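You operate a simulated robot arm through the tools that you are given. There is no shell and no other tool.

Carry out the task below with a simulated robot arm. There is one attempt and no reset: what you move stays moved.

## Task
File sheet 32, then sheet 25 in the open binder.
Fine: on its rings; snap them shut.

Only the result counts: the job must be done as asked and must still hold three seconds after the hand-in. Knocking over, shifting, dropping, spilling or breaking anything else fails it. Flat cloth is picked up by pressing the open fingertips on it (5 to 10 N) and closing them slowly along it; thin cloth reads only 2 to 8 mm in the jaws.

## Robot
A 7-joint arm with a two-finger parallel gripper, fixed in place. Base frame: the origin is on the floor under the middle of its stand, x ahead of it, y to its left, z up. Lengths are in mm, angles in rad, forces in N, time in s.
It reaches about 1479 mm from its shoulder. Its first joint turns from -2.897 to 2.897 rad. Payload 4.4 kg.
The TCP is the grasp point between the finger pads, 23 mm short of the fingertips. In the tool frame z runs along the fingers and y along their closing line. Largest opening 94 mm; finger width 38, thickness 10; the body of the gripper, 54 by 96 mm, starts 39 mm behind the TCP.
Orientation is that of the tool frame in the base frame, as a unit quaternion [w, x, y, z]. With the fingers straight down and closing along the base's y, the tool's x points along the base's -x, its y along +y and its z along -z.

## Interface
- The arm moves only by the tool play_rows. Its argument "increments" is a list of rows, each an object (a shift or turn left out is 0, a gripper value left out holds the last) with "hand": the gripper command, from -1 (shut) to 1 (fully open), values between in proportion; "linear": the shift along the base's x, y, z in mm, a list of three; "rot": the turn, a rotation vector about the base's x, y, z in rad, a list of three. In form: [{"hand": hand, "linear": [x, y, z], "rot": [ax, ay, az]}, ...]. A call has 1 to 20 rows; each row is the pose to reach, as a shift and turn from the pose commanded when the call began. A row lasts 0.2 s, in which the tool goes at most 50 mm and 0.15 rad; a call with a longer step from one row to the next is refused whole, and so is a gripper value outside its range. A pose out of reach is approached as far as the arm can. The call stops where the force on the tool passes 40 N (or 10 N more than at its start, if that is more) or the arm is blocked; 0.2 s more then pass. The fingers move at their own pace (about 72 mm/s each) and stop on an object; they squeeze with about 25 N. The grip force told is the motor's: it shows also when the fingers shut on nothing. Time passes only in rows, and 0.2 s behind the last, so rows that repeat a pose let the fingers close. The reply holds the time, the measured pose of the TCP, the force on the tool along the base axes, the opening and the grip force, in the units named above and with some noise, with the torque about the TCP (base axes, N m) and any sound that the robot's microphone picked up.
- Cameras (640 x 400 px; columns grow to the right, rows downward): "scene" is fixed at [219.8, -501.5, 1333]; the picture's right is [0.65, -0.76, 0.00], its down [-0.31, -0.27, -0.91] and it looks along [0.70, 0.59, -0.41] (base axes); focal length 342 px, centre (320, 200). "wrist" rides on the gripper at [86, 16, -75] in the tool frame; the picture's right is [-0.18, 0.98, 0.00], its down [-0.58, -0.11, -0.81] and it looks along [-0.79, -0.15, 0.59] (tool axes); focal length 243 px, centre (320, 200). There is no depth. A picture from a camera that has moved, and an enlarged one, comes with that camera's place and axes in the base frame and with its lens.
- capture(camera): a new picture of that camera. It takes no simulated time.
- inspect(camera, box): a new picture of the part [left, top, right, bottom] of that camera's present view, enlarged. It takes no simulated time.
- hand_in(): hands the job in; it is judged then, once.

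Places have to be worked out from the pictures, the camera data and where the tool is seen. Open the gripper and draw the arm clear of the work before you hand the job in, unless the task says otherwise.

The tools are called after "Emit:" by a JSON object that holds its "op" and its "data". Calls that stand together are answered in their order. play_rows: Moves the arm, as the interface text tells. Its arguments: {"type":"object","properties":{"increments":{"type":"array","items":{"type":"object","properties":{"hand":{"type":"number"},"linear":{"type":"array","items":{"type":"number"}},"rot":{"type":"array","items":{"type":"number"}}}}}},"required":["increments"]} The other tools are called the same way: capture (camera) takes a picture; inspect (camera, box) takes an enlarged picture of a part of a camera's view; hand_in () hands the job in.

At the start:

```text
clock: 0.0
tcp_pos: [660.5, 444.7, 988.2]
tool_rot: [0.0, 0.0, 1.0, 0.0]
wrist_force: [0.1, 0.1, -0.4]
ft_torque: [-0.02, 0.0, 0.01]
gripper_width: 94.0
grip_force: 0.0
```

scene: 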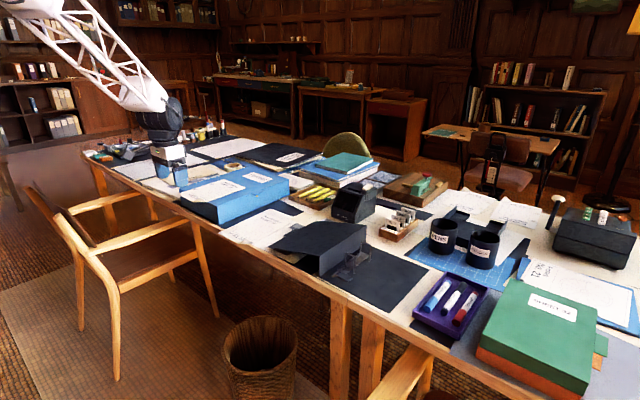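
wrist: 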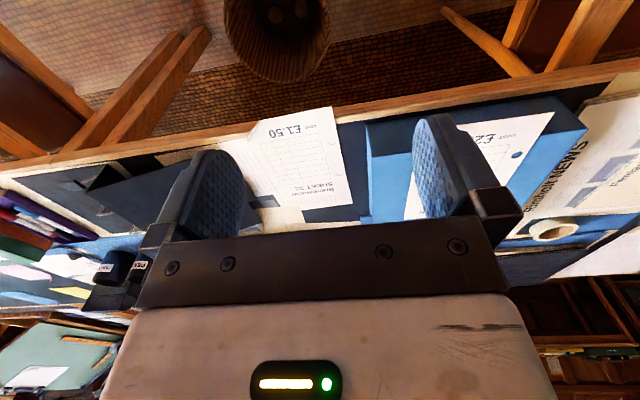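

I start by taking closer looks at the desk to find the binder, the sheets and the numbers on them.

Emit:
{"op": "inspect", "data": {"camera": "scene", "box": [80, 120, 400, 320]}}

Emit:
{"op": "inspect", "data": {"camera": "scene", "box": [320, 150, 640, 350]}}

Emit:
{"op": "inspect", "data": {"camera": "wrist", "box": [0, 50, 320, 250]}}

Emit:
{"op": "inspect", "data": {"camera": "wrist", "box": [320, 50, 640, 250]}}

```text
2.00 times, centred on (240, 220) of scene
camera zoom: at [219.8, -501.5, 1333.0], right [0.65, -0.76, 0.0], down [-0.31, -0.27, -0.91], along [0.7, 0.59, -0.41], focal length 684 px, centre (480, 160)
```

zoom: 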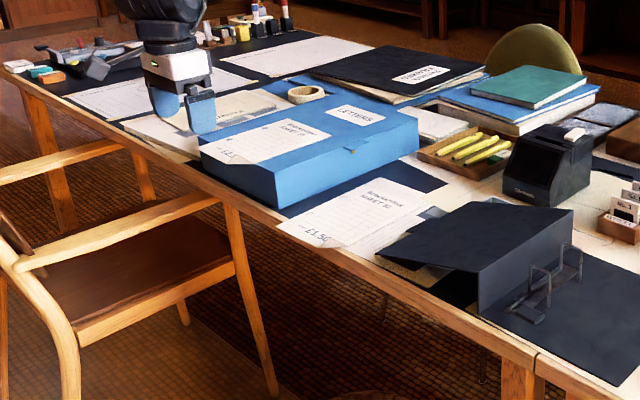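

```text
2.00 times, centred on (480, 250) of scene
camera zoom: at [219.8, -501.5, 1333.0], right [0.65, -0.76, 0.0], down [-0.31, -0.27, -0.91], along [0.7, 0.59, -0.41], focal length 684 px, centre (0, 100)
```

zoom: 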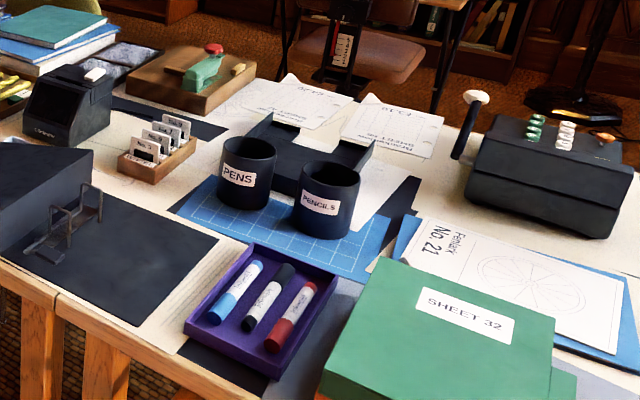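

```text
2.00 times, centred on (160, 150) of wrist
camera zoom: at [572.9, 459.9, 1063.8], right [0.18, 0.98, 0.0], down [0.58, -0.11, 0.81], along [0.79, -0.15, -0.59], focal length 485 px, centre (640, 300)
```

zoom: 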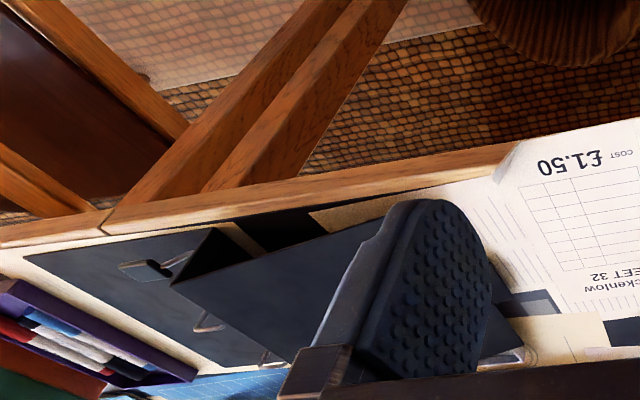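

```text
2.00 times, centred on (480, 150) of wrist
camera zoom: at [572.9, 459.9, 1063.8], right [0.18, 0.98, 0.0], down [0.58, -0.11, 0.81], along [0.79, -0.15, -0.59], focal length 485 px, centre (0, 300)
```

zoom: 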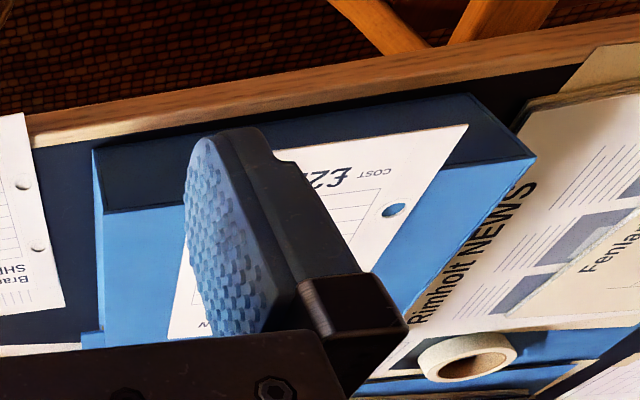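

The loose "SHEET 32" lies left of the binder, another sheet lies on the blue LETTERS box and two more lie further back. I move sideways at the same height to see the binder and all the sheets with the wrist camera.

Emit:
{"op": "play_rows", "data": {"increments": [{"hand": 1, "linear": [-5, -45, 0]}, {"linear": [-10, -90, 0]}, {"linear": [-15, -135, 0]}, {"linear": [-20, -180, 0]}, {"linear": [-25, -225, 0]}, {"linear": [-30, -270, 0]}, {"linear": [-35, -315, 0]}, {"linear": [-40, -360, 0]}, {"linear": [-42, -400, 0]}]}}

Emit:
{"op": "capture", "data": {"camera": "wrist"}}

Emit:
{"op": "capture", "data": {"camera": "scene"}}

```text
clock: 2.0
tcp_pos: [618.2, 42.0, 989.3]
tool_rot: [0.0, 0.0, 1.0, 0.0]
wrist_force: [0.4, 1.2, -0.8]
ft_torque: [0.01, 0.05, -0.04]
gripper_width: 93.9
grip_force: 0.1
```

```text
taken
camera wrist: at [531.3, 58.7, 1065.6], right [0.18, 0.98, 0.0], down [0.58, -0.11, 0.81], along [0.79, -0.15, -0.59], focal length 243 px, centre (320, 200)
```

wrist: 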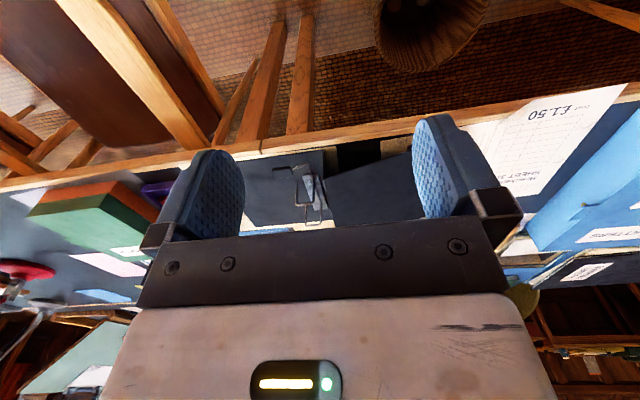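

```text
taken
```

scene: 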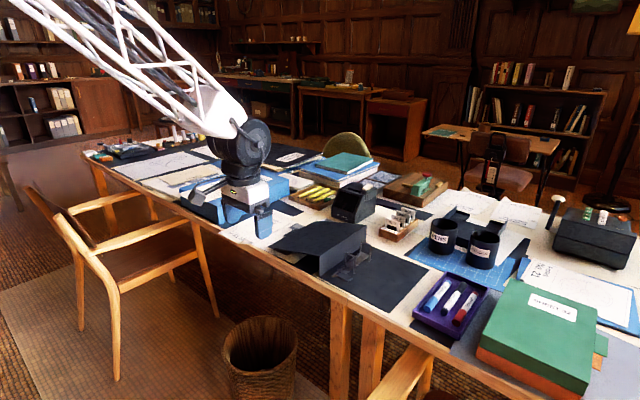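

The gripper body hides what is straight ahead, so targets must fall in the upper rows of the wrist picture. I move forward and slightly up to get the binder there.

Emit:
{"op": "play_rows", "data": {"increments": [{"linear": [40, -9, 15]}, {"linear": [80, -18, 30]}, {"linear": [120, -27, 45]}, {"linear": [160, -36, 60]}]}}

Emit:
{"op": "capture", "data": {"camera": "wrist"}}

Emit:
{"op": "inspect", "data": {"camera": "wrist", "box": [200, 0, 520, 200]}}

Emit:
{"op": "inspect", "data": {"camera": "wrist", "box": [0, 0, 320, 200]}}

Emit:
{"op": "inspect", "data": {"camera": "wrist", "box": [400, 0, 640, 150]}}

```text
clock: 3.0
tcp_pos: [776.4, 7.3, 1048.3]
tool_rot: [0.0, 0.0, 1.0, -0.001]
wrist_force: [-0.7, 0.5, 0.5]
ft_torque: [-0.03, 0.03, 0.0]
gripper_width: 93.9
grip_force: 0.1
```

```text
taken
camera wrist: at [689.6, 23.5, 1124.6], right [0.18, 0.98, 0.0], down [0.58, -0.11, 0.81], along [0.79, -0.15, -0.59], focal length 243 px, centre (320, 200)
```

wrist: 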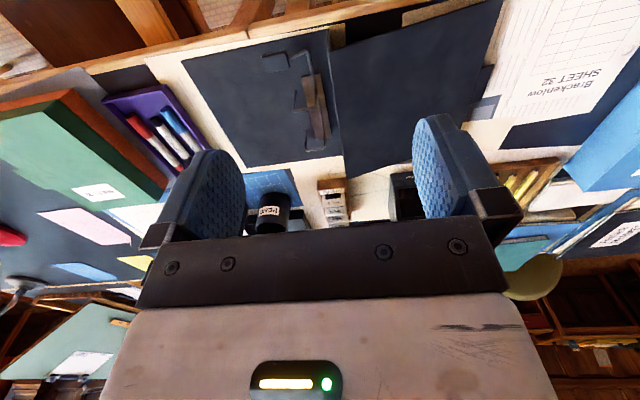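

```text
2.00 times, centred on (360, 100) of wrist
camera zoom: at [689.6, 23.5, 1124.6], right [0.18, 0.98, 0.0], down [0.58, -0.11, 0.81], along [0.79, -0.15, -0.59], focal length 485 px, centre (240, 400)
```

zoom: 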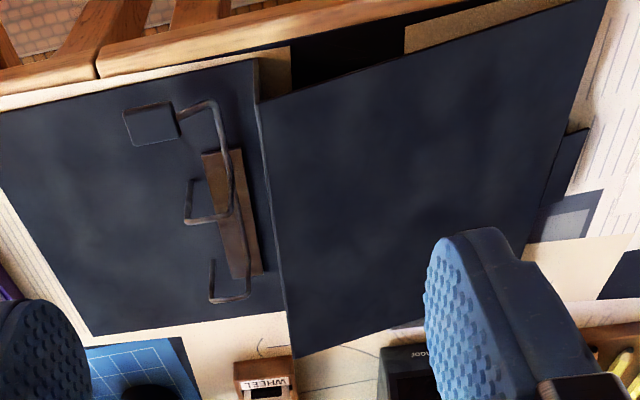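

```text
2.00 times, centred on (160, 100) of wrist
camera zoom: at [689.6, 23.5, 1124.6], right [0.18, 0.98, 0.0], down [0.58, -0.11, 0.81], along [0.79, -0.15, -0.59], focal length 485 px, centre (640, 400)
```

zoom: 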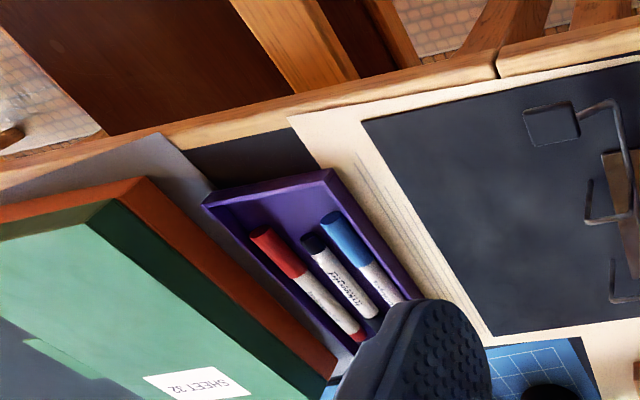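

```text
2.67 times, centred on (520, 75) of wrist
camera zoom: at [689.6, 23.5, 1124.6], right [0.18, 0.98, 0.0], down [0.58, -0.11, 0.81], along [0.79, -0.15, -0.59], focal length 647 px, centre (-213, 533)
```

zoom: 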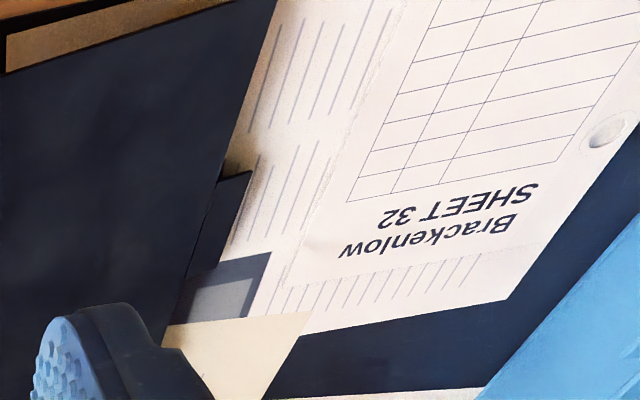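

The binder's flat back panel with the ring mechanism (lever tab at the near end) lies at -y, the spine stands up, and sheet 32 "Brackenlow" has its holes on its +y edge. Next I look at the sheet on the LETTERS box from above.

Emit:
{"op": "play_rows", "data": {"increments": [{"linear": [5, 48, 0]}, {"linear": [10, 96, 0]}, {"linear": [15, 144, 0]}, {"linear": [20, 192, 0]}, {"linear": [25, 240, 0]}, {"linear": [30, 288, 0]}, {"linear": [30, 330, 0]}]}}

Emit:
{"op": "capture", "data": {"camera": "wrist"}}

Emit:
{"op": "play_rows", "data": {"increments": [{"linear": [5, 48, 0]}, {"linear": [10, 96, 0]}, {"linear": [15, 144, 0]}, {"linear": [20, 192, 0]}]}}

Emit:
{"op": "capture", "data": {"camera": "wrist"}}

Emit:
{"op": "inspect", "data": {"camera": "wrist", "box": [200, 0, 520, 200]}}

```text
clock: 4.6
tcp_pos: [808.0, 335.9, 1047.0]
tool_rot: [0.0, 0.001, 1.0, 0.0]
wrist_force: [-0.9, 1.1, -0.6]
ft_torque: [-0.05, -0.03, -0.02]
gripper_width: 94.0
grip_force: 0.1
```

```text
taken
camera wrist: at [721.8, 351.4, 1122.4], right [0.19, 0.98, 0.0], down [0.58, -0.11, 0.81], along [0.79, -0.15, -0.59], focal length 243 px, centre (320, 200)
```

wrist: 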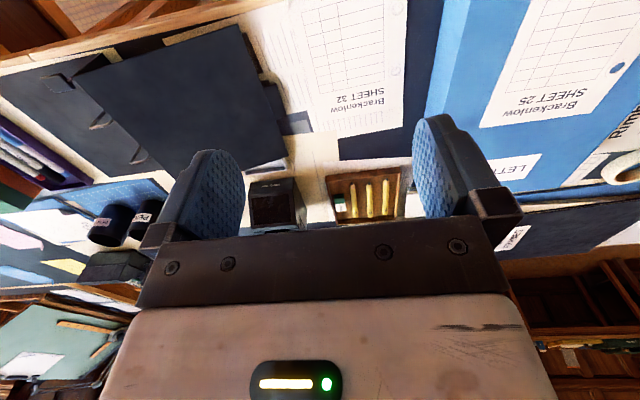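

```text
clock: 5.6
tcp_pos: [827.5, 529.6, 1051.1]
tool_rot: [0.0, 0.001, 1.0, 0.0]
wrist_force: [-0.3, -0.7, -0.9]
ft_torque: [-0.01, 0.0, 0.01]
gripper_width: 94.3
grip_force: 0.0
```

```text
taken
camera wrist: at [740.2, 545.3, 1126.7], right [0.19, 0.98, 0.0], down [0.58, -0.11, 0.81], along [0.79, -0.15, -0.59], focal length 243 px, centre (320, 200)
```

wrist: 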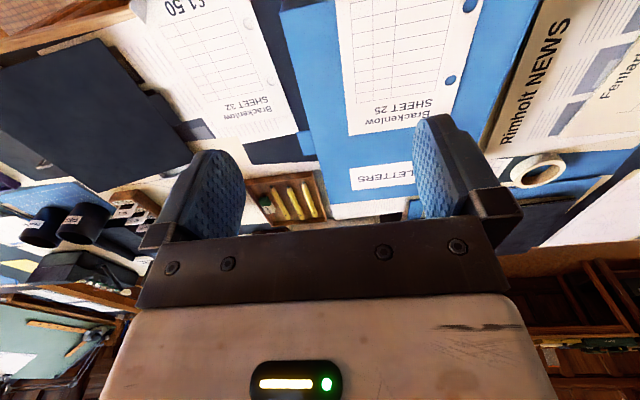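

```text
2.00 times, centred on (360, 100) of wrist
camera zoom: at [740.2, 545.3, 1126.7], right [0.19, 0.98, 0.0], down [0.58, -0.11, 0.81], along [0.79, -0.15, -0.59], focal length 485 px, centre (240, 400)
```

zoom: 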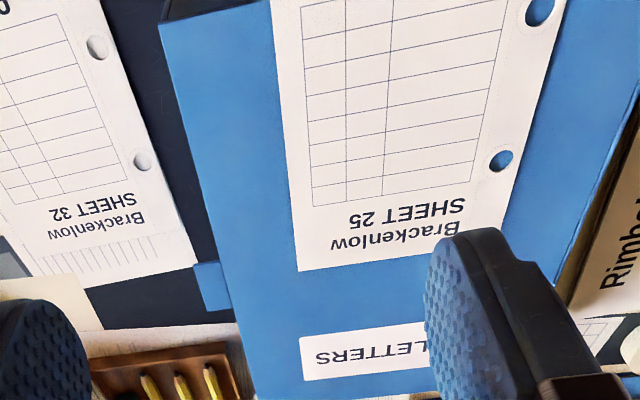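

Sheet 25 "Brackenlow" lies on the LETTERS box and sheet 32 on the desk, both with holes on the +y side; triangulating gives a table height near z = 727. I now go down closer to the ring mechanism for detail.

Emit:
{"op": "play_rows", "data": {"increments": [{"linear": [0, -50, 0]}, {"linear": [0, -100, 0]}, {"linear": [0, -150, 0]}, {"linear": [0, -200, 0]}, {"linear": [0, -250, 0]}, {"linear": [0, -300, 0]}, {"linear": [0, -350, 0]}, {"linear": [0, -400, 0]}, {"linear": [0, -450, 0]}, {"linear": [0, -500, 0]}, {"linear": [10, -540, -30]}, {"linear": [20, -540, -70]}, {"linear": [20, -540, -110]}, {"linear": [20, -540, -130]}]}}

Emit:
{"op": "capture", "data": {"camera": "wrist"}}

Emit:
{"op": "inspect", "data": {"camera": "wrist", "box": [160, 0, 480, 200]}}

```text
refused: row 11 steps farther than a row can; nothing moved
```

```text
taken
camera wrist: at [740.2, 545.3, 1126.7], right [0.19, 0.98, 0.0], down [0.58, -0.11, 0.81], along [0.79, -0.15, -0.59], focal length 243 px, centre (320, 200)
```

wrist: 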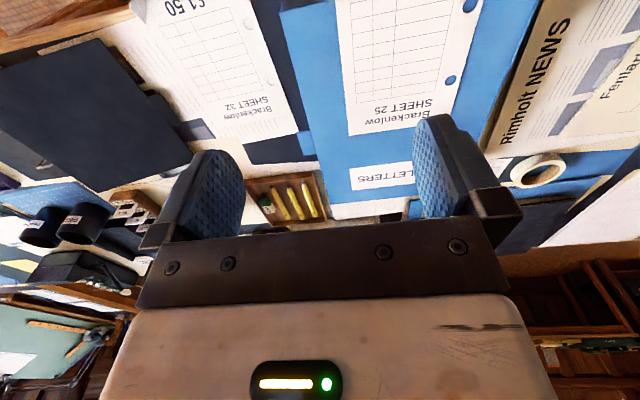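

```text
2.00 times, centred on (320, 100) of wrist
camera zoom: at [740.2, 545.3, 1126.7], right [0.19, 0.98, 0.0], down [0.58, -0.11, 0.81], along [0.79, -0.15, -0.59], focal length 485 px, centre (320, 400)
```

zoom: 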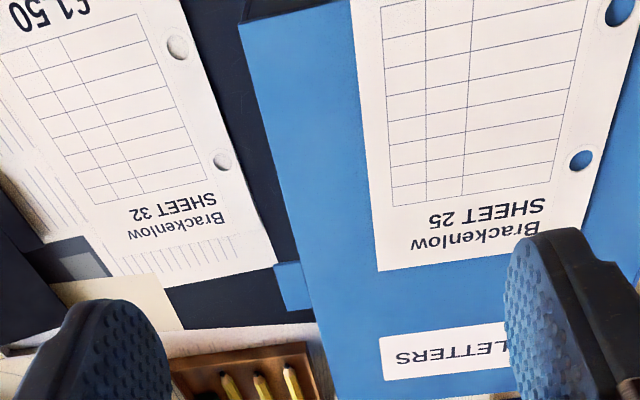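

The last call was refused for one too-long step; I repeat it with shorter steps.

Emit:
{"op": "play_rows", "data": {"increments": [{"linear": [0, -48, 0]}, {"linear": [0, -96, 0]}, {"linear": [0, -144, 0]}, {"linear": [0, -192, 0]}, {"linear": [0, -240, 0]}, {"linear": [0, -288, 0]}, {"linear": [0, -336, 0]}, {"linear": [0, -384, 0]}, {"linear": [0, -432, 0]}, {"linear": [0, -480, 0]}, {"linear": [5, -520, -10]}, {"linear": [15, -540, -40]}, {"linear": [20, -540, -80]}, {"linear": [20, -540, -120]}, {"linear": [20, -540, -130]}]}}

Emit:
{"op": "capture", "data": {"camera": "wrist"}}

Emit:
{"op": "inspect", "data": {"camera": "wrist", "box": [160, 0, 480, 200]}}

```text
clock: 8.8
tcp_pos: [847.6, -11.0, 916.6]
tool_rot: [0.0, 0.0, 1.0, 0.001]
wrist_force: [0.8, 0.3, -0.1]
ft_torque: [0.02, 0.0, 0.0]
gripper_width: 94.2
grip_force: 0.0
```

```text
taken
camera wrist: at [760.4, 4.9, 992.6], right [0.18, 0.98, 0.0], down [0.58, -0.11, 0.81], along [0.79, -0.15, -0.59], focal length 243 px, centre (320, 200)
```

wrist: 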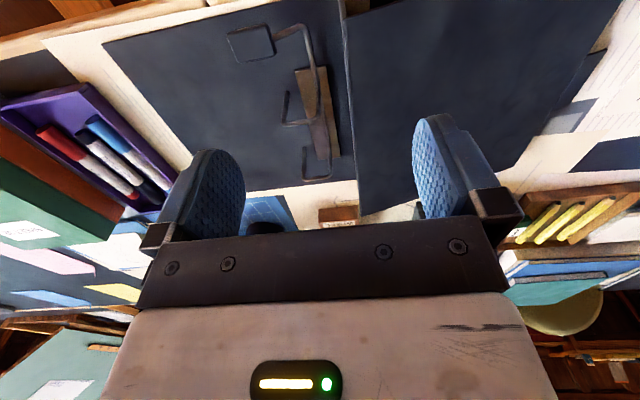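

```text
2.00 times, centred on (320, 100) of wrist
camera zoom: at [760.4, 4.9, 992.6], right [0.18, 0.98, 0.0], down [0.58, -0.11, 0.81], along [0.79, -0.15, -0.59], focal length 485 px, centre (320, 400)
```

zoom: 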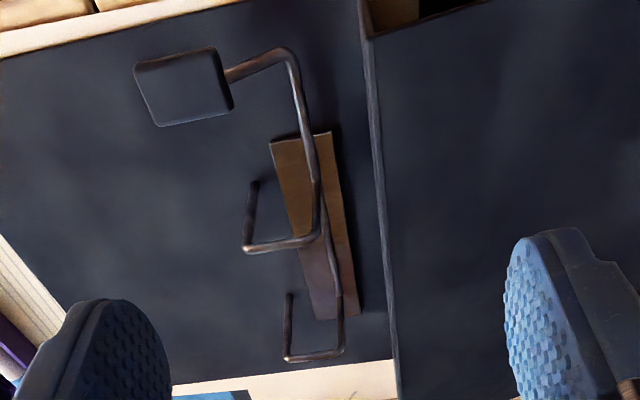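

I zoom in the scene camera on the ring mechanism to understand how the arches, lever and posts stand.

Emit:
{"op": "inspect", "data": {"camera": "scene", "box": [310, 230, 390, 280]}}

Emit:
{"op": "inspect", "data": {"camera": "wrist", "box": [220, 0, 380, 100]}}

Emit:
{"op": "inspect", "data": {"camera": "wrist", "box": [220, 100, 380, 200]}}

Emit:
{"op": "inspect", "data": {"camera": "scene", "box": [200, 190, 328, 270]}}

```text
8.00 times, centred on (350, 255) of scene
camera zoom: at [219.8, -501.5, 1333.0], right [0.65, -0.76, 0.0], down [-0.31, -0.27, -0.91], along [0.7, 0.59, -0.41], focal length 2734 px, centre (80, -240)
```

zoom: 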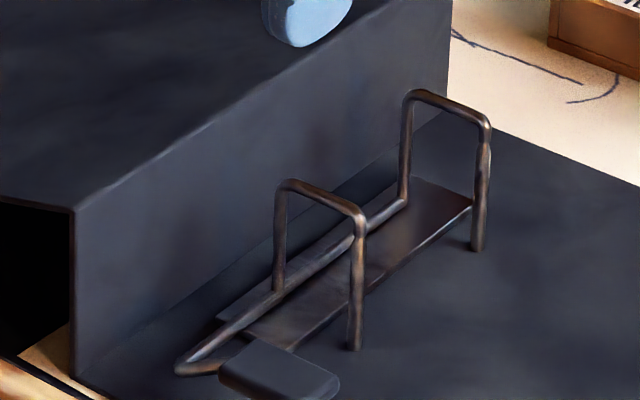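

```text
4.00 times, centred on (300, 50) of wrist
camera zoom: at [760.4, 4.9, 992.6], right [0.18, 0.98, 0.0], down [0.58, -0.11, 0.81], along [0.79, -0.15, -0.59], focal length 970 px, centre (400, 800)
```

zoom: 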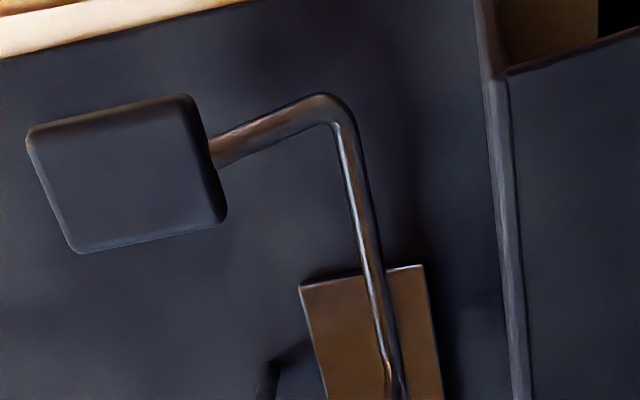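

```text
4.00 times, centred on (300, 150) of wrist
camera zoom: at [760.4, 4.9, 992.6], right [0.18, 0.98, 0.0], down [0.58, -0.11, 0.81], along [0.79, -0.15, -0.59], focal length 970 px, centre (400, 400)
```

zoom: 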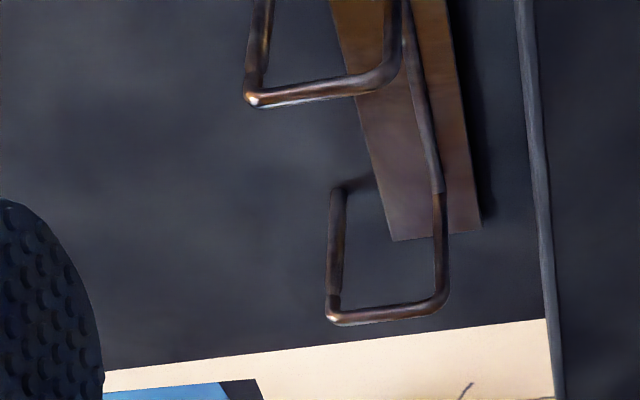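

```text
5.00 times, centred on (264, 230) of scene
camera zoom: at [219.8, -501.5, 1333.0], right [0.65, -0.76, 0.0], down [-0.31, -0.27, -0.91], along [0.7, 0.59, -0.41], focal length 1709 px, centre (600, 50)
```

zoom: 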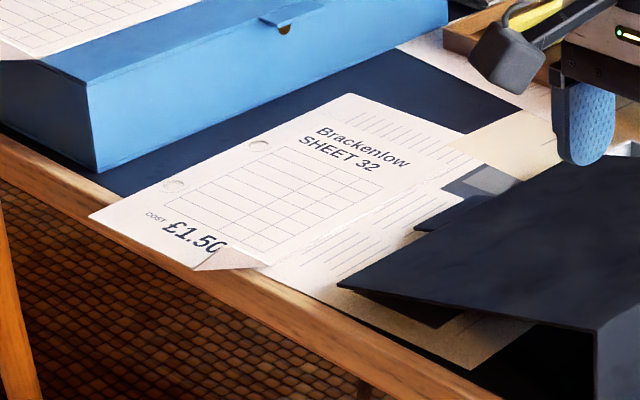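

The wire looks like a lever-arch: an axle wire with two arches and a paddle, and fixed posts on the -y side. I zoom further to see whether the arches are open or closed right now.

Emit:
{"op": "inspect", "data": {"camera": "scene", "box": [338, 236, 378, 261]}}

Emit:
{"op": "inspect", "data": {"camera": "scene", "box": [328, 250, 368, 275]}}

Emit:
{"op": "inspect", "data": {"camera": "wrist", "box": [270, 80, 350, 130]}}

Emit:
{"op": "inspect", "data": {"camera": "wrist", "box": [280, 135, 360, 185]}}

```text
16.00 times, centred on (358, 248) of scene
camera zoom: at [219.8, -501.5, 1333.0], right [0.65, -0.76, 0.0], down [-0.31, -0.27, -0.91], along [0.7, 0.59, -0.41], focal length 5469 px, centre (-288, -576)
```

zoom: 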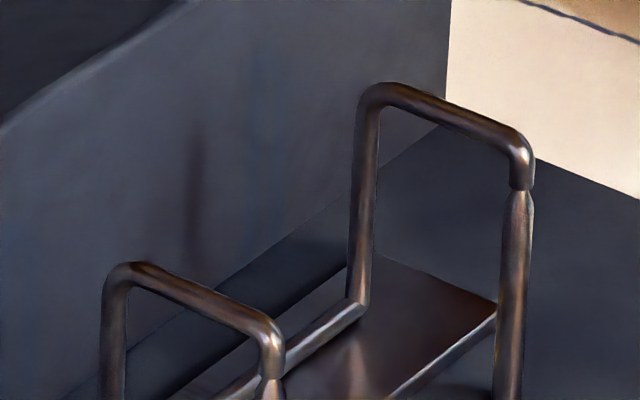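

```text
16.00 times, centred on (348, 262) of scene
camera zoom: at [219.8, -501.5, 1333.0], right [0.65, -0.76, 0.0], down [-0.31, -0.27, -0.91], along [0.7, 0.59, -0.41], focal length 5469 px, centre (-128, -800)
```

zoom: 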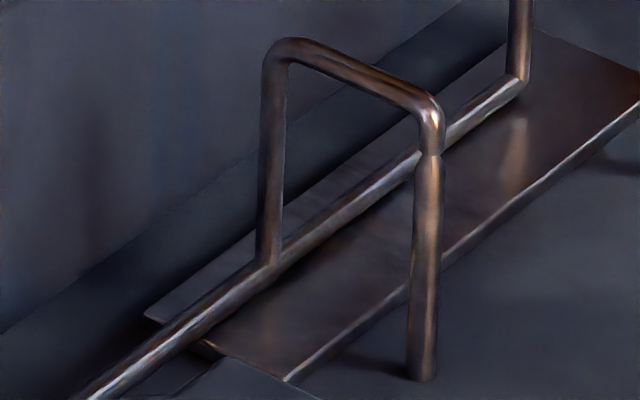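

```text
8.00 times, centred on (310, 105) of wrist
camera zoom: at [760.4, 4.9, 992.6], right [0.18, 0.98, 0.0], down [0.58, -0.11, 0.81], along [0.79, -0.15, -0.59], focal length 1941 px, centre (400, 960)
```

zoom: 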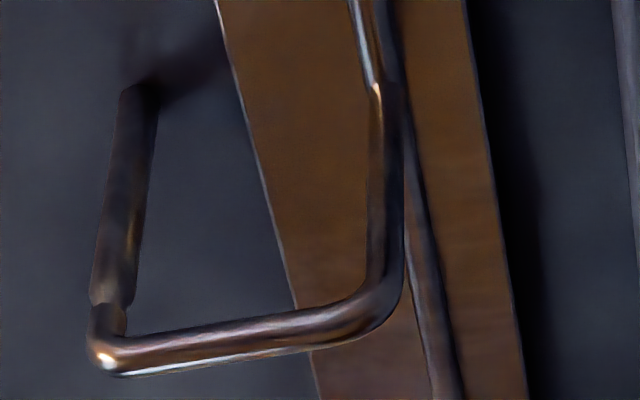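

```text
8.00 times, centred on (320, 160) of wrist
camera zoom: at [760.4, 4.9, 992.6], right [0.18, 0.98, 0.0], down [0.58, -0.11, 0.81], along [0.79, -0.15, -0.59], focal length 1941 px, centre (320, 520)
```

zoom: 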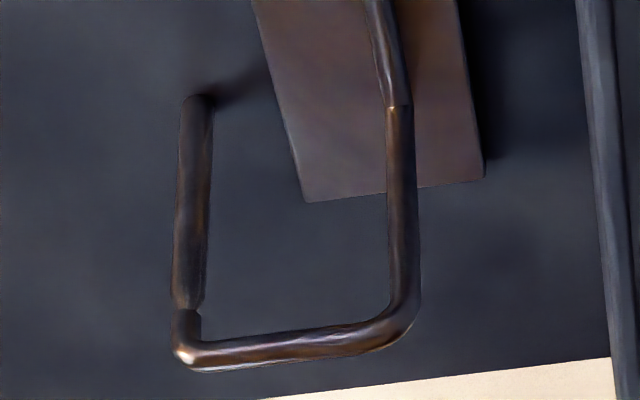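

The rings are shut at present: arch tips sit on the fixed posts at about (895,-56) and (975,-56), post tops z≈789, axle near y≈-23, paddle near (835,-67,768). Now I zoom on sheets 32 and 25 to find edges, overhangs and holes.

Emit:
{"op": "inspect", "data": {"camera": "scene", "box": [212, 218, 276, 258]}}

Emit:
{"op": "inspect", "data": {"camera": "scene", "box": [248, 195, 328, 245]}}

Emit:
{"op": "inspect", "data": {"camera": "scene", "box": [172, 172, 252, 222]}}

Emit:
{"op": "inspect", "data": {"camera": "scene", "box": [430, 180, 558, 260]}}

```text
10.00 times, centred on (244, 238) of scene
camera zoom: at [219.8, -501.5, 1333.0], right [0.65, -0.76, 0.0], down [-0.31, -0.27, -0.91], along [0.7, 0.59, -0.41], focal length 3418 px, centre (1080, -180)
```

zoom: 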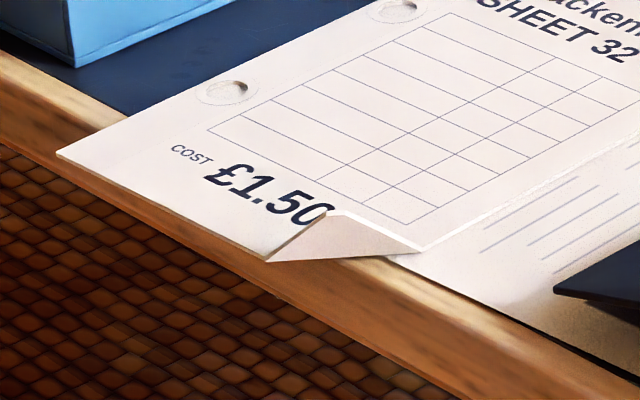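

```text
8.00 times, centred on (288, 220) of scene
camera zoom: at [219.8, -501.5, 1333.0], right [0.65, -0.76, 0.0], down [-0.31, -0.27, -0.91], along [0.7, 0.59, -0.41], focal length 2734 px, centre (576, 40)
```

zoom: 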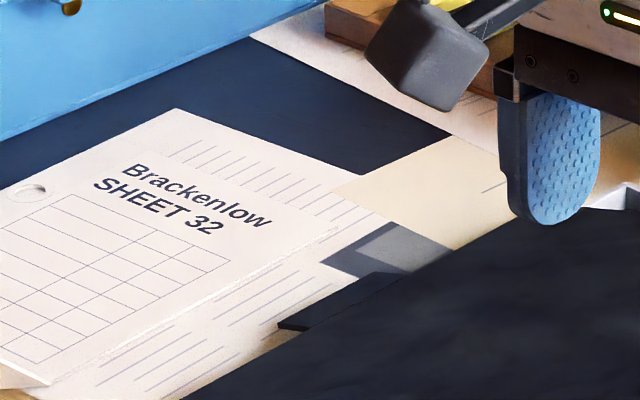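

```text
8.00 times, centred on (212, 197) of scene
camera zoom: at [219.8, -501.5, 1333.0], right [0.65, -0.76, 0.0], down [-0.31, -0.27, -0.91], along [0.7, 0.59, -0.41], focal length 2734 px, centre (1184, 224)
```

zoom: 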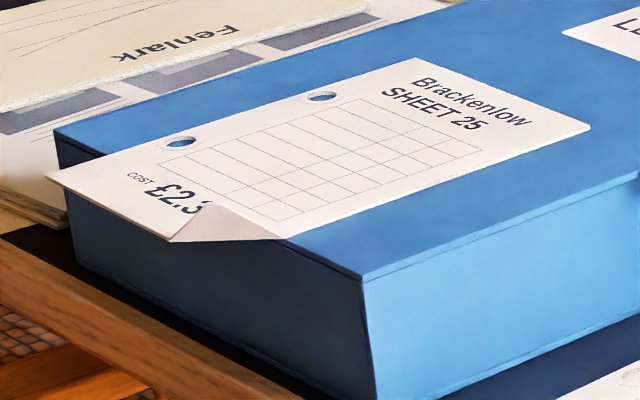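

```text
5.00 times, centred on (494, 220) of scene
camera zoom: at [219.8, -501.5, 1333.0], right [0.65, -0.76, 0.0], down [-0.31, -0.27, -0.91], along [0.7, 0.59, -0.41], focal length 1709 px, centre (-550, 100)
```

zoom: 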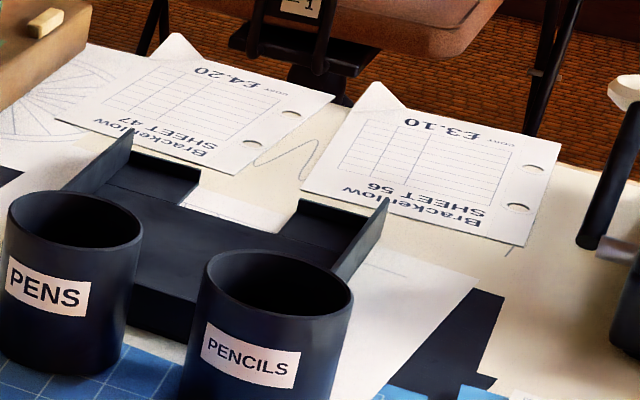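

Both sheets are about A5 (148 x 210) with holes 80 apart, a turned-up near corner and a slightly overhanging near edge; sheets 47 and 56 at the back are not wanted. Since the rings are shut, I first open them with the paddle: I turn the gripper 90° so it closes along x, over the paddle.

Emit:
{"op": "play_rows", "data": {"increments": [{"hand": 1, "linear": [0, -6, 0], "rot": [0, 0, 0.145]}, {"linear": [-1, -12, 0], "rot": [0, 0, 0.29]}, {"linear": [-3, -18, 0], "rot": [0, 0, 0.435]}, {"linear": [-5, -24, 0], "rot": [0, 0, 0.58]}, {"linear": [-7, -30, 0], "rot": [0, 0, 0.725]}, {"linear": [-9, -36, 0], "rot": [0, 0, 0.87]}, {"linear": [-11, -42, 0], "rot": [0, 0, 1.015]}, {"linear": [-13, -48, 0], "rot": [0, 0, 1.16]}, {"linear": [-14, -54, 0], "rot": [0, 0, 1.305]}, {"linear": [-14, -59, 0], "rot": [0, 0, 1.45]}, {"linear": [-14, -59, 0], "rot": [0, 0, 1.571]}]}}

Emit:
{"op": "capture", "data": {"camera": "wrist"}}

Emit:
{"op": "capture", "data": {"camera": "scene"}}

```text
clock: 11.2
tcp_pos: [832.9, -68.8, 917.9]
tool_rot: [0.0, 0.707, -0.707, 0.0]
wrist_force: [0.5, 0.4, 0.2]
ft_torque: [0.04, 0.04, 0.03]
gripper_width: 94.0
grip_force: 0.0
```

```text
taken
camera wrist: at [816.8, -155.6, 993.8], right [-0.98, 0.18, 0.0], down [0.11, 0.58, 0.81], along [0.15, 0.79, -0.59], focal length 243 px, centre (320, 200)
```

wrist: 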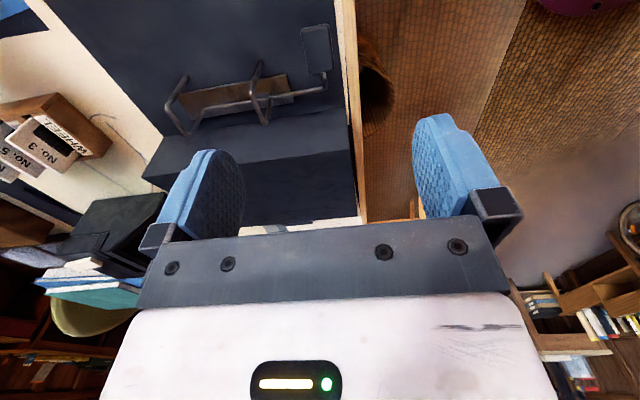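

```text
taken
```

scene: 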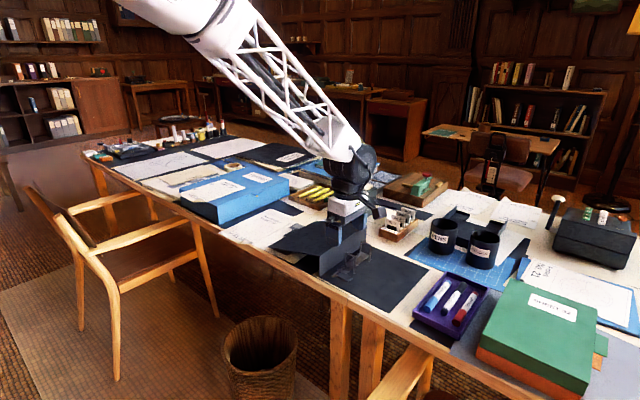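

Emit:
{"op": "inspect", "data": {"camera": "wrist", "box": [160, 0, 400, 150]}}

Emit:
{"op": "inspect", "data": {"camera": "wrist", "box": [240, 10, 360, 85]}}

Emit:
{"op": "inspect", "data": {"camera": "scene", "box": [300, 220, 396, 280]}}

```text
2.67 times, centred on (280, 75) of wrist
camera zoom: at [816.8, -155.6, 993.8], right [-0.98, 0.18, 0.0], down [0.11, 0.58, 0.81], along [0.15, 0.79, -0.59], focal length 647 px, centre (427, 533)
```

zoom: 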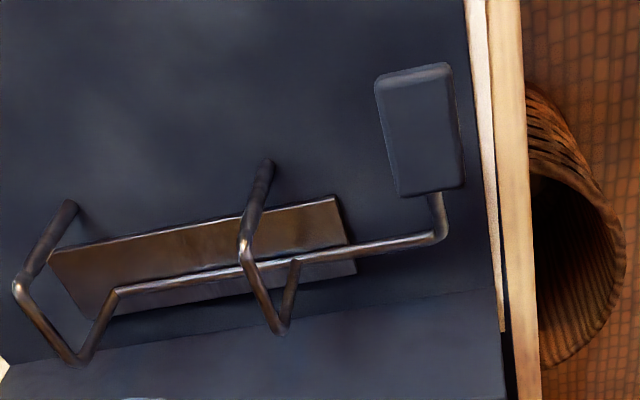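

```text
5.33 times, centred on (300, 48) of wrist
camera zoom: at [816.8, -155.6, 993.8], right [-0.98, 0.18, 0.0], down [0.11, 0.58, 0.81], along [0.15, 0.79, -0.59], focal length 1294 px, centre (427, 1013)
```

zoom: 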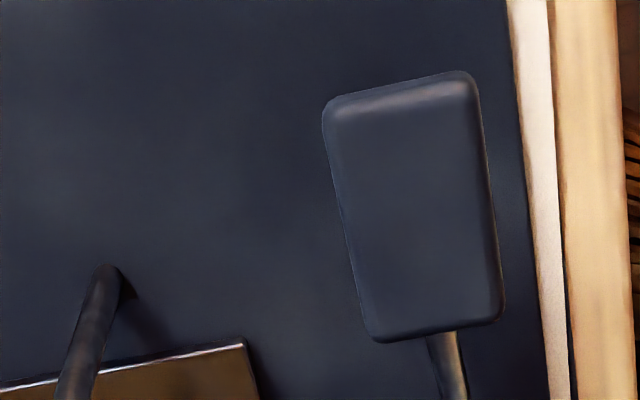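

```text
6.67 times, centred on (348, 250) of scene
camera zoom: at [219.8, -501.5, 1333.0], right [0.65, -0.76, 0.0], down [-0.31, -0.27, -0.91], along [0.7, 0.59, -0.41], focal length 2279 px, centre (133, -133)
```

zoom: 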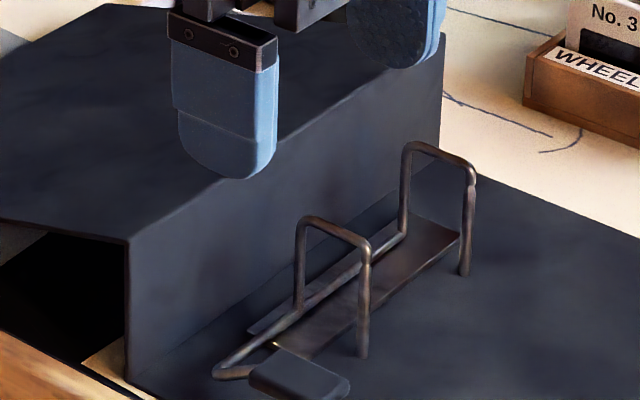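

The new view confirms the paddle top centre near (834, -68, 772), 23 mm wide along x. I half close the fingers and go straight down around it, then close.

Emit:
{"op": "play_rows", "data": {"increments": [{"hand": 0.1, "linear": [1, 0, -30]}, {"linear": [1, 0, -65]}, {"linear": [1, 0, -95]}, {"linear": [1, 0, -115]}, {"linear": [1, 0, -128]}, {"linear": [1, 0, -138]}, {"linear": [1, 0, -143]}]}}

Emit:
{"op": "inspect", "data": {"camera": "scene", "box": [300, 220, 396, 280]}}

Emit:
{"op": "capture", "data": {"camera": "wrist"}}

```text
clock: 12.8
tcp_pos: [834.0, -69.7, 775.4]
tool_rot: [0.0, -0.707, 0.707, 0.0]
wrist_force: [0.0, -0.1, 0.5]
ft_torque: [0.0, -0.05, -0.02]
gripper_width: 51.6
grip_force: 0.0
```

```text
6.67 times, centred on (348, 250) of scene
camera zoom: at [219.8, -501.5, 1333.0], right [0.65, -0.76, 0.0], down [-0.31, -0.27, -0.91], along [0.7, 0.59, -0.41], focal length 2279 px, centre (133, -133)
```

zoom: 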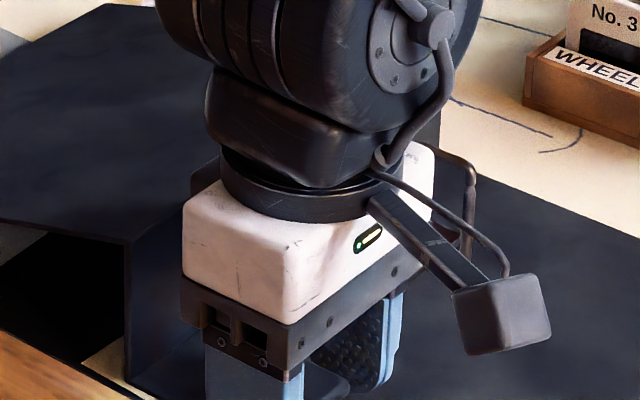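

```text
taken
camera wrist: at [817.4, -155.8, 850.9], right [-0.98, 0.18, 0.0], down [0.11, 0.58, 0.81], along [0.15, 0.79, -0.59], focal length 243 px, centre (320, 200)
```

wrist: 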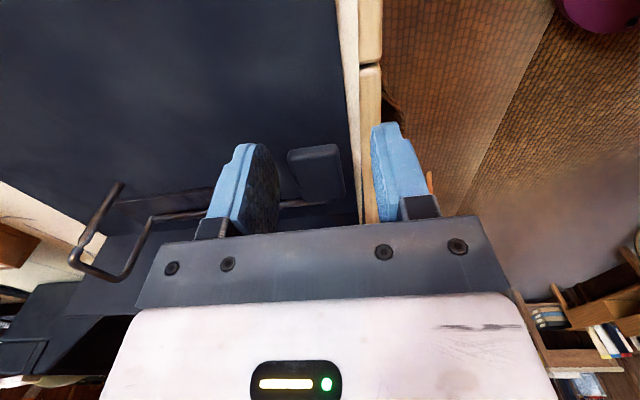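

The paddle lies between the fingers. I check centring with a zoom before closing.

Emit:
{"op": "inspect", "data": {"camera": "wrist", "box": [200, 110, 440, 260]}}

```text
2.67 times, centred on (320, 185) of wrist
camera zoom: at [817.4, -155.8, 850.9], right [-0.98, 0.18, 0.0], down [0.11, 0.58, 0.81], along [0.15, 0.79, -0.59], focal length 647 px, centre (320, 240)
```

zoom: 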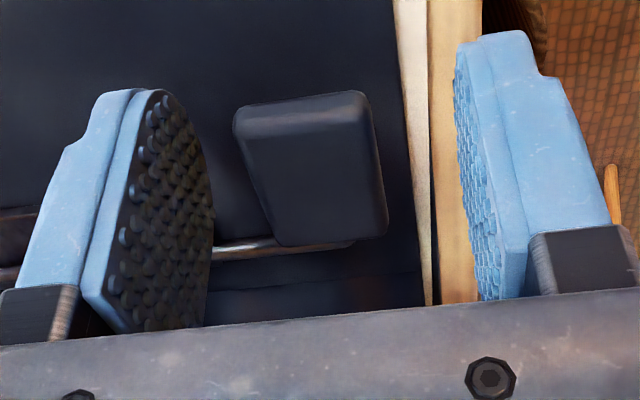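

The paddle computes to x ≈ 834, centred with the TCP. I close the gripper on it gently.

Emit:
{"op": "play_rows", "data": {"increments": [{"hand": -0.2, "linear": [0, 0, 0]}, {"hand": -0.4, "linear": [0, 0, 0]}, {"hand": -0.5, "linear": [0, 0, 0]}, {"hand": -0.6, "linear": [0, 0, 0]}, {"hand": -1, "linear": [0, 0, 0]}, {"hand": -1, "linear": [0, 0, 0]}]}}

Emit:
{"op": "inspect", "data": {"camera": "wrist", "box": [200, 110, 440, 260]}}

```text
clock: 14.2
tcp_pos: [833.7, -69.1, 776.6]
tool_rot: [0.0, -0.706, 0.708, 0.0]
wrist_force: [4.8, -0.1, 2.5]
ft_torque: [0.17, -0.07, -0.22]
gripper_width: 23.9
grip_force: 25.1
```

```text
2.67 times, centred on (320, 185) of wrist
camera zoom: at [817.5, -155.8, 851.2], right [-0.98, 0.18, 0.0], down [0.11, 0.58, 0.81], along [0.15, 0.79, -0.59], focal length 647 px, centre (320, 240)
```

zoom: 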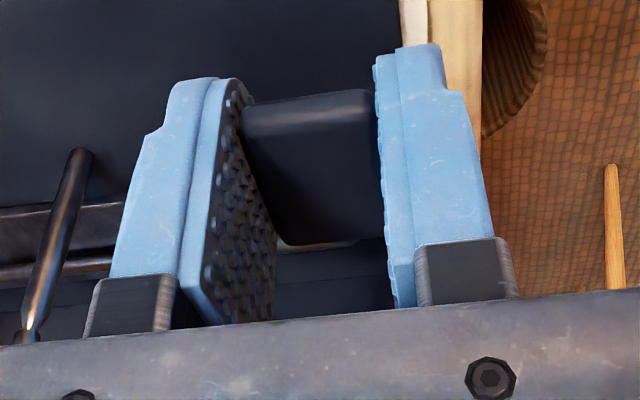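

The paddle is gripped (23.9 mm, 25 N). I lift it in an arc about the axle (y≈-23, z≈753) in small steps, watching forces.

Emit:
{"op": "play_rows", "data": {"increments": [{"hand": -1, "linear": [0, 1.3, 4]}, {"linear": [0, 3.1, 7.6]}, {"linear": [0, 5.2, 11.2]}, {"linear": [0, 7.5, 14.5]}]}}

Emit:
{"op": "inspect", "data": {"camera": "wrist", "box": [120, 50, 440, 250]}}

Emit:
{"op": "inspect", "data": {"camera": "scene", "box": [300, 220, 396, 280]}}

```text
clock: 15.2
tcp_pos: [833.6, -60.8, 788.2]
tool_rot: [0.0, -0.707, 0.708, 0.0]
wrist_force: [-0.4, -0.6, -3.7]
ft_torque: [-0.22, 0.22, -0.12]
gripper_width: 24.1
grip_force: 25.7
```

```text
2.00 times, centred on (280, 150) of wrist
camera zoom: at [818.1, -148.8, 865.1], right [-0.98, 0.18, 0.0], down [0.11, 0.58, 0.81], along [0.15, 0.79, -0.59], focal length 485 px, centre (400, 300)
```

zoom: 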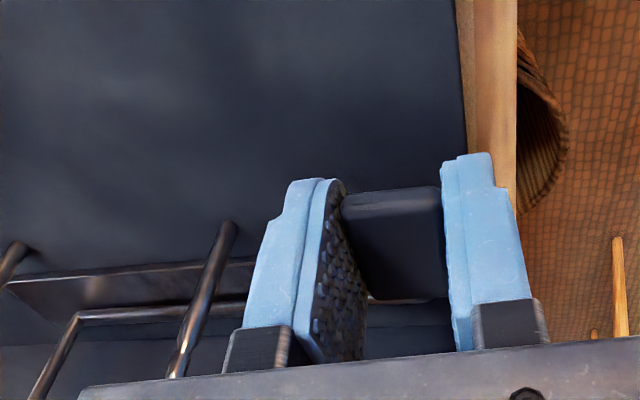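

```text
6.67 times, centred on (348, 250) of scene
camera zoom: at [219.8, -501.5, 1333.0], right [0.65, -0.76, 0.0], down [-0.31, -0.27, -0.91], along [0.7, 0.59, -0.41], focal length 2279 px, centre (133, -133)
```

zoom: 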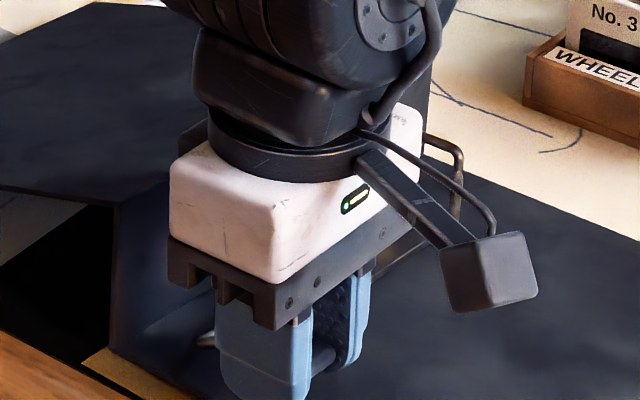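

Forces stay small and the paddle is still in the jaws. I continue the arc another 20° or so.

Emit:
{"op": "play_rows", "data": {"increments": [{"hand": -1, "linear": [0, 2.7, 3.2]}, {"linear": [0, 5.6, 6.1]}, {"linear": [0, 8.8, 8.7]}, {"linear": [0, 12.1, 11.1]}]}}

Emit:
{"op": "inspect", "data": {"camera": "wrist", "box": [120, 50, 440, 250]}}

Emit:
{"op": "inspect", "data": {"camera": "scene", "box": [300, 220, 396, 280]}}

```text
clock: 16.2
tcp_pos: [833.7, -48.2, 801.4]
tool_rot: [0.0, 0.707, -0.707, 0.0]
wrist_force: [-0.2, -1.6, -3.9]
ft_torque: [-0.25, 0.1, -0.12]
gripper_width: 24.2
grip_force: 24.6
```

```text
2.00 times, centred on (280, 150) of wrist
camera zoom: at [817.7, -135.5, 876.7], right [-0.98, 0.18, 0.0], down [0.11, 0.58, 0.81], along [0.15, 0.79, -0.59], focal length 485 px, centre (400, 300)
```

zoom: 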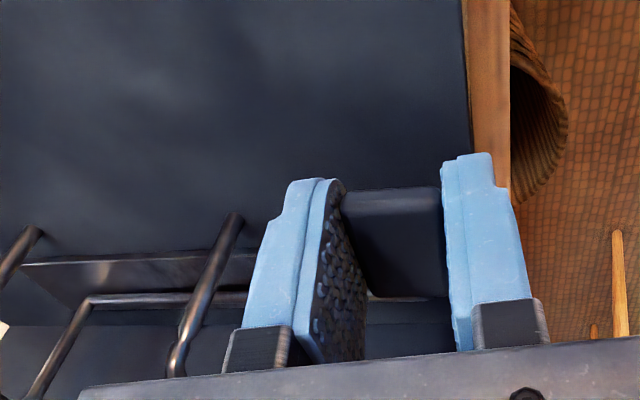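

```text
6.67 times, centred on (348, 250) of scene
camera zoom: at [219.8, -501.5, 1333.0], right [0.65, -0.76, 0.0], down [-0.31, -0.27, -0.91], along [0.7, 0.59, -0.41], focal length 2279 px, centre (133, -133)
```

zoom: 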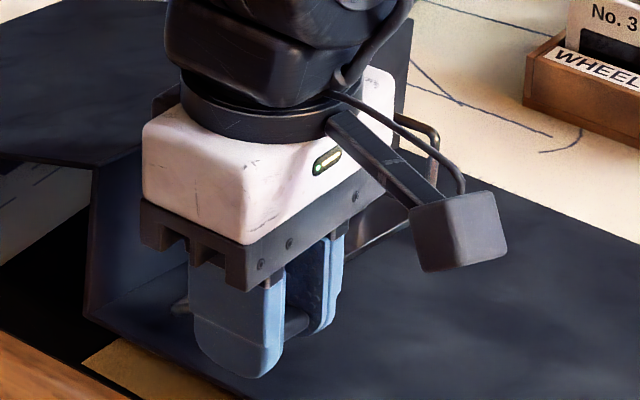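

The scene zoom shows the spine and far ring moved together with the paddle: I have lifted the whole light binder (about 4 N) instead of turning the lever, because the fixed-orientation grip blocked rotation. I retrace the arc to set the binder back exactly where it was.

Emit:
{"op": "play_rows", "data": {"increments": [{"hand": -1, "linear": [0, -3.3, -2.4]}, {"linear": [0, -6.5, -5]}, {"linear": [0, -9.4, -7.9]}, {"linear": [0, -12.1, -11.1]}, {"linear": [0, -14.4, -14.4]}, {"linear": [0, -16.5, -18]}, {"linear": [0, -18.3, -21.6]}, {"linear": [0, -19.0, -23.6]}, {"linear": [0, -19.6, -25.6]}]}}

Emit:
{"op": "inspect", "data": {"camera": "scene", "box": [300, 220, 396, 280]}}

Emit:
{"op": "inspect", "data": {"camera": "wrist", "box": [120, 50, 440, 250]}}

```text
clock: 18.2
tcp_pos: [835.1, -68.5, 776.3]
tool_rot: [0.0, -0.707, 0.707, 0.0]
wrist_force: [-10.6, 6.1, 25.0]
ft_torque: [0.87, 0.09, 0.3]
gripper_width: 23.8
grip_force: 25.1
```

```text
6.67 times, centred on (348, 250) of scene
camera zoom: at [219.8, -501.5, 1333.0], right [0.65, -0.76, 0.0], down [-0.31, -0.27, -0.91], along [0.7, 0.59, -0.41], focal length 2279 px, centre (133, -133)
```

zoom: 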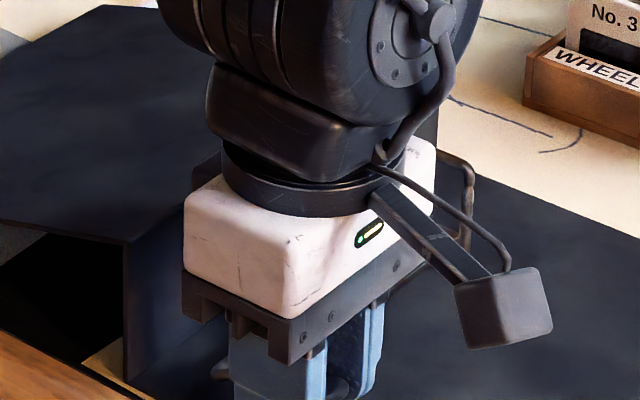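

```text
2.00 times, centred on (280, 150) of wrist
camera zoom: at [818.0, -155.9, 853.1], right [-0.98, 0.18, 0.0], down [0.11, 0.58, 0.81], along [0.15, 0.79, -0.59], focal length 485 px, centre (400, 300)
```

zoom: 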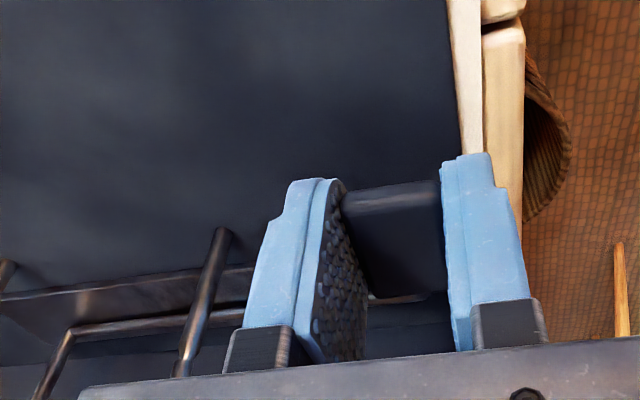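

The binder is back on its spot. Now I try turning the lever properly: I rotate the gripper about the axle (negative x-turn) together with the arc, by 20°, and check whether the lever turns while the binder stays.

Emit:
{"op": "play_rows", "data": {"increments": [{"hand": -1, "linear": [0, 0.5, 1.2], "rot": [0, 0, 0]}, {"linear": [0, 2.1, 4.5], "rot": [-0.087, 0, 0]}, {"linear": [0, 4.5, 8], "rot": [-0.175, 0, 0]}, {"linear": [0, 7.3, 11.5], "rot": [-0.262, 0, 0]}, {"linear": [0, 10.3, 14.6], "rot": [-0.349, 0, 0]}]}}

Emit:
{"op": "inspect", "data": {"camera": "scene", "box": [300, 220, 396, 280]}}

Emit:
{"op": "inspect", "data": {"camera": "wrist", "box": [120, 50, 440, 250]}}

```text
clock: 19.4
tcp_pos: [832.5, -57.6, 789.4]
tool_rot: [-0.124, -0.696, 0.696, -0.124]
wrist_force: [-1.5, -1.7, 5.9]
ft_torque: [0.21, -0.07, -0.07]
gripper_width: 24.0
grip_force: 24.9
```

```text
6.67 times, centred on (348, 250) of scene
camera zoom: at [219.8, -501.5, 1333.0], right [0.65, -0.76, 0.0], down [-0.31, -0.27, -0.91], along [0.7, 0.59, -0.41], focal length 2279 px, centre (133, -133)
```

zoom: 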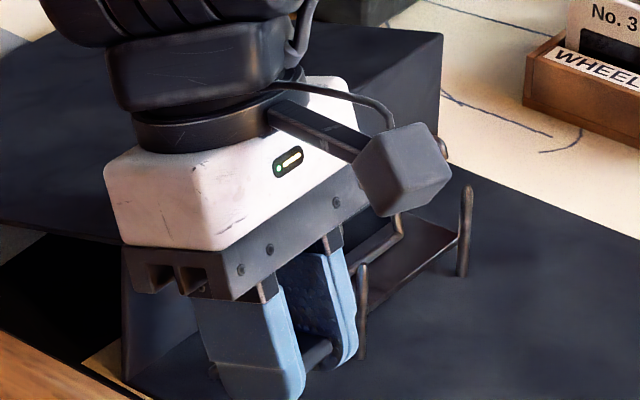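

```text
2.00 times, centred on (280, 150) of wrist
camera zoom: at [817.4, -114.2, 889.6], right [-0.98, 0.17, -0.06], down [0.11, 0.82, 0.56], along [0.15, 0.54, -0.83], focal length 485 px, centre (400, 300)
```

zoom: 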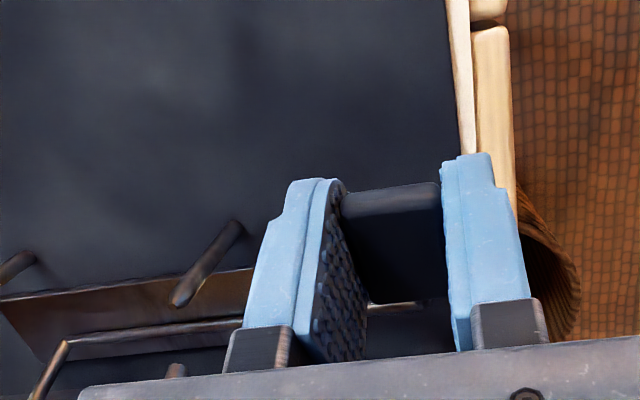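

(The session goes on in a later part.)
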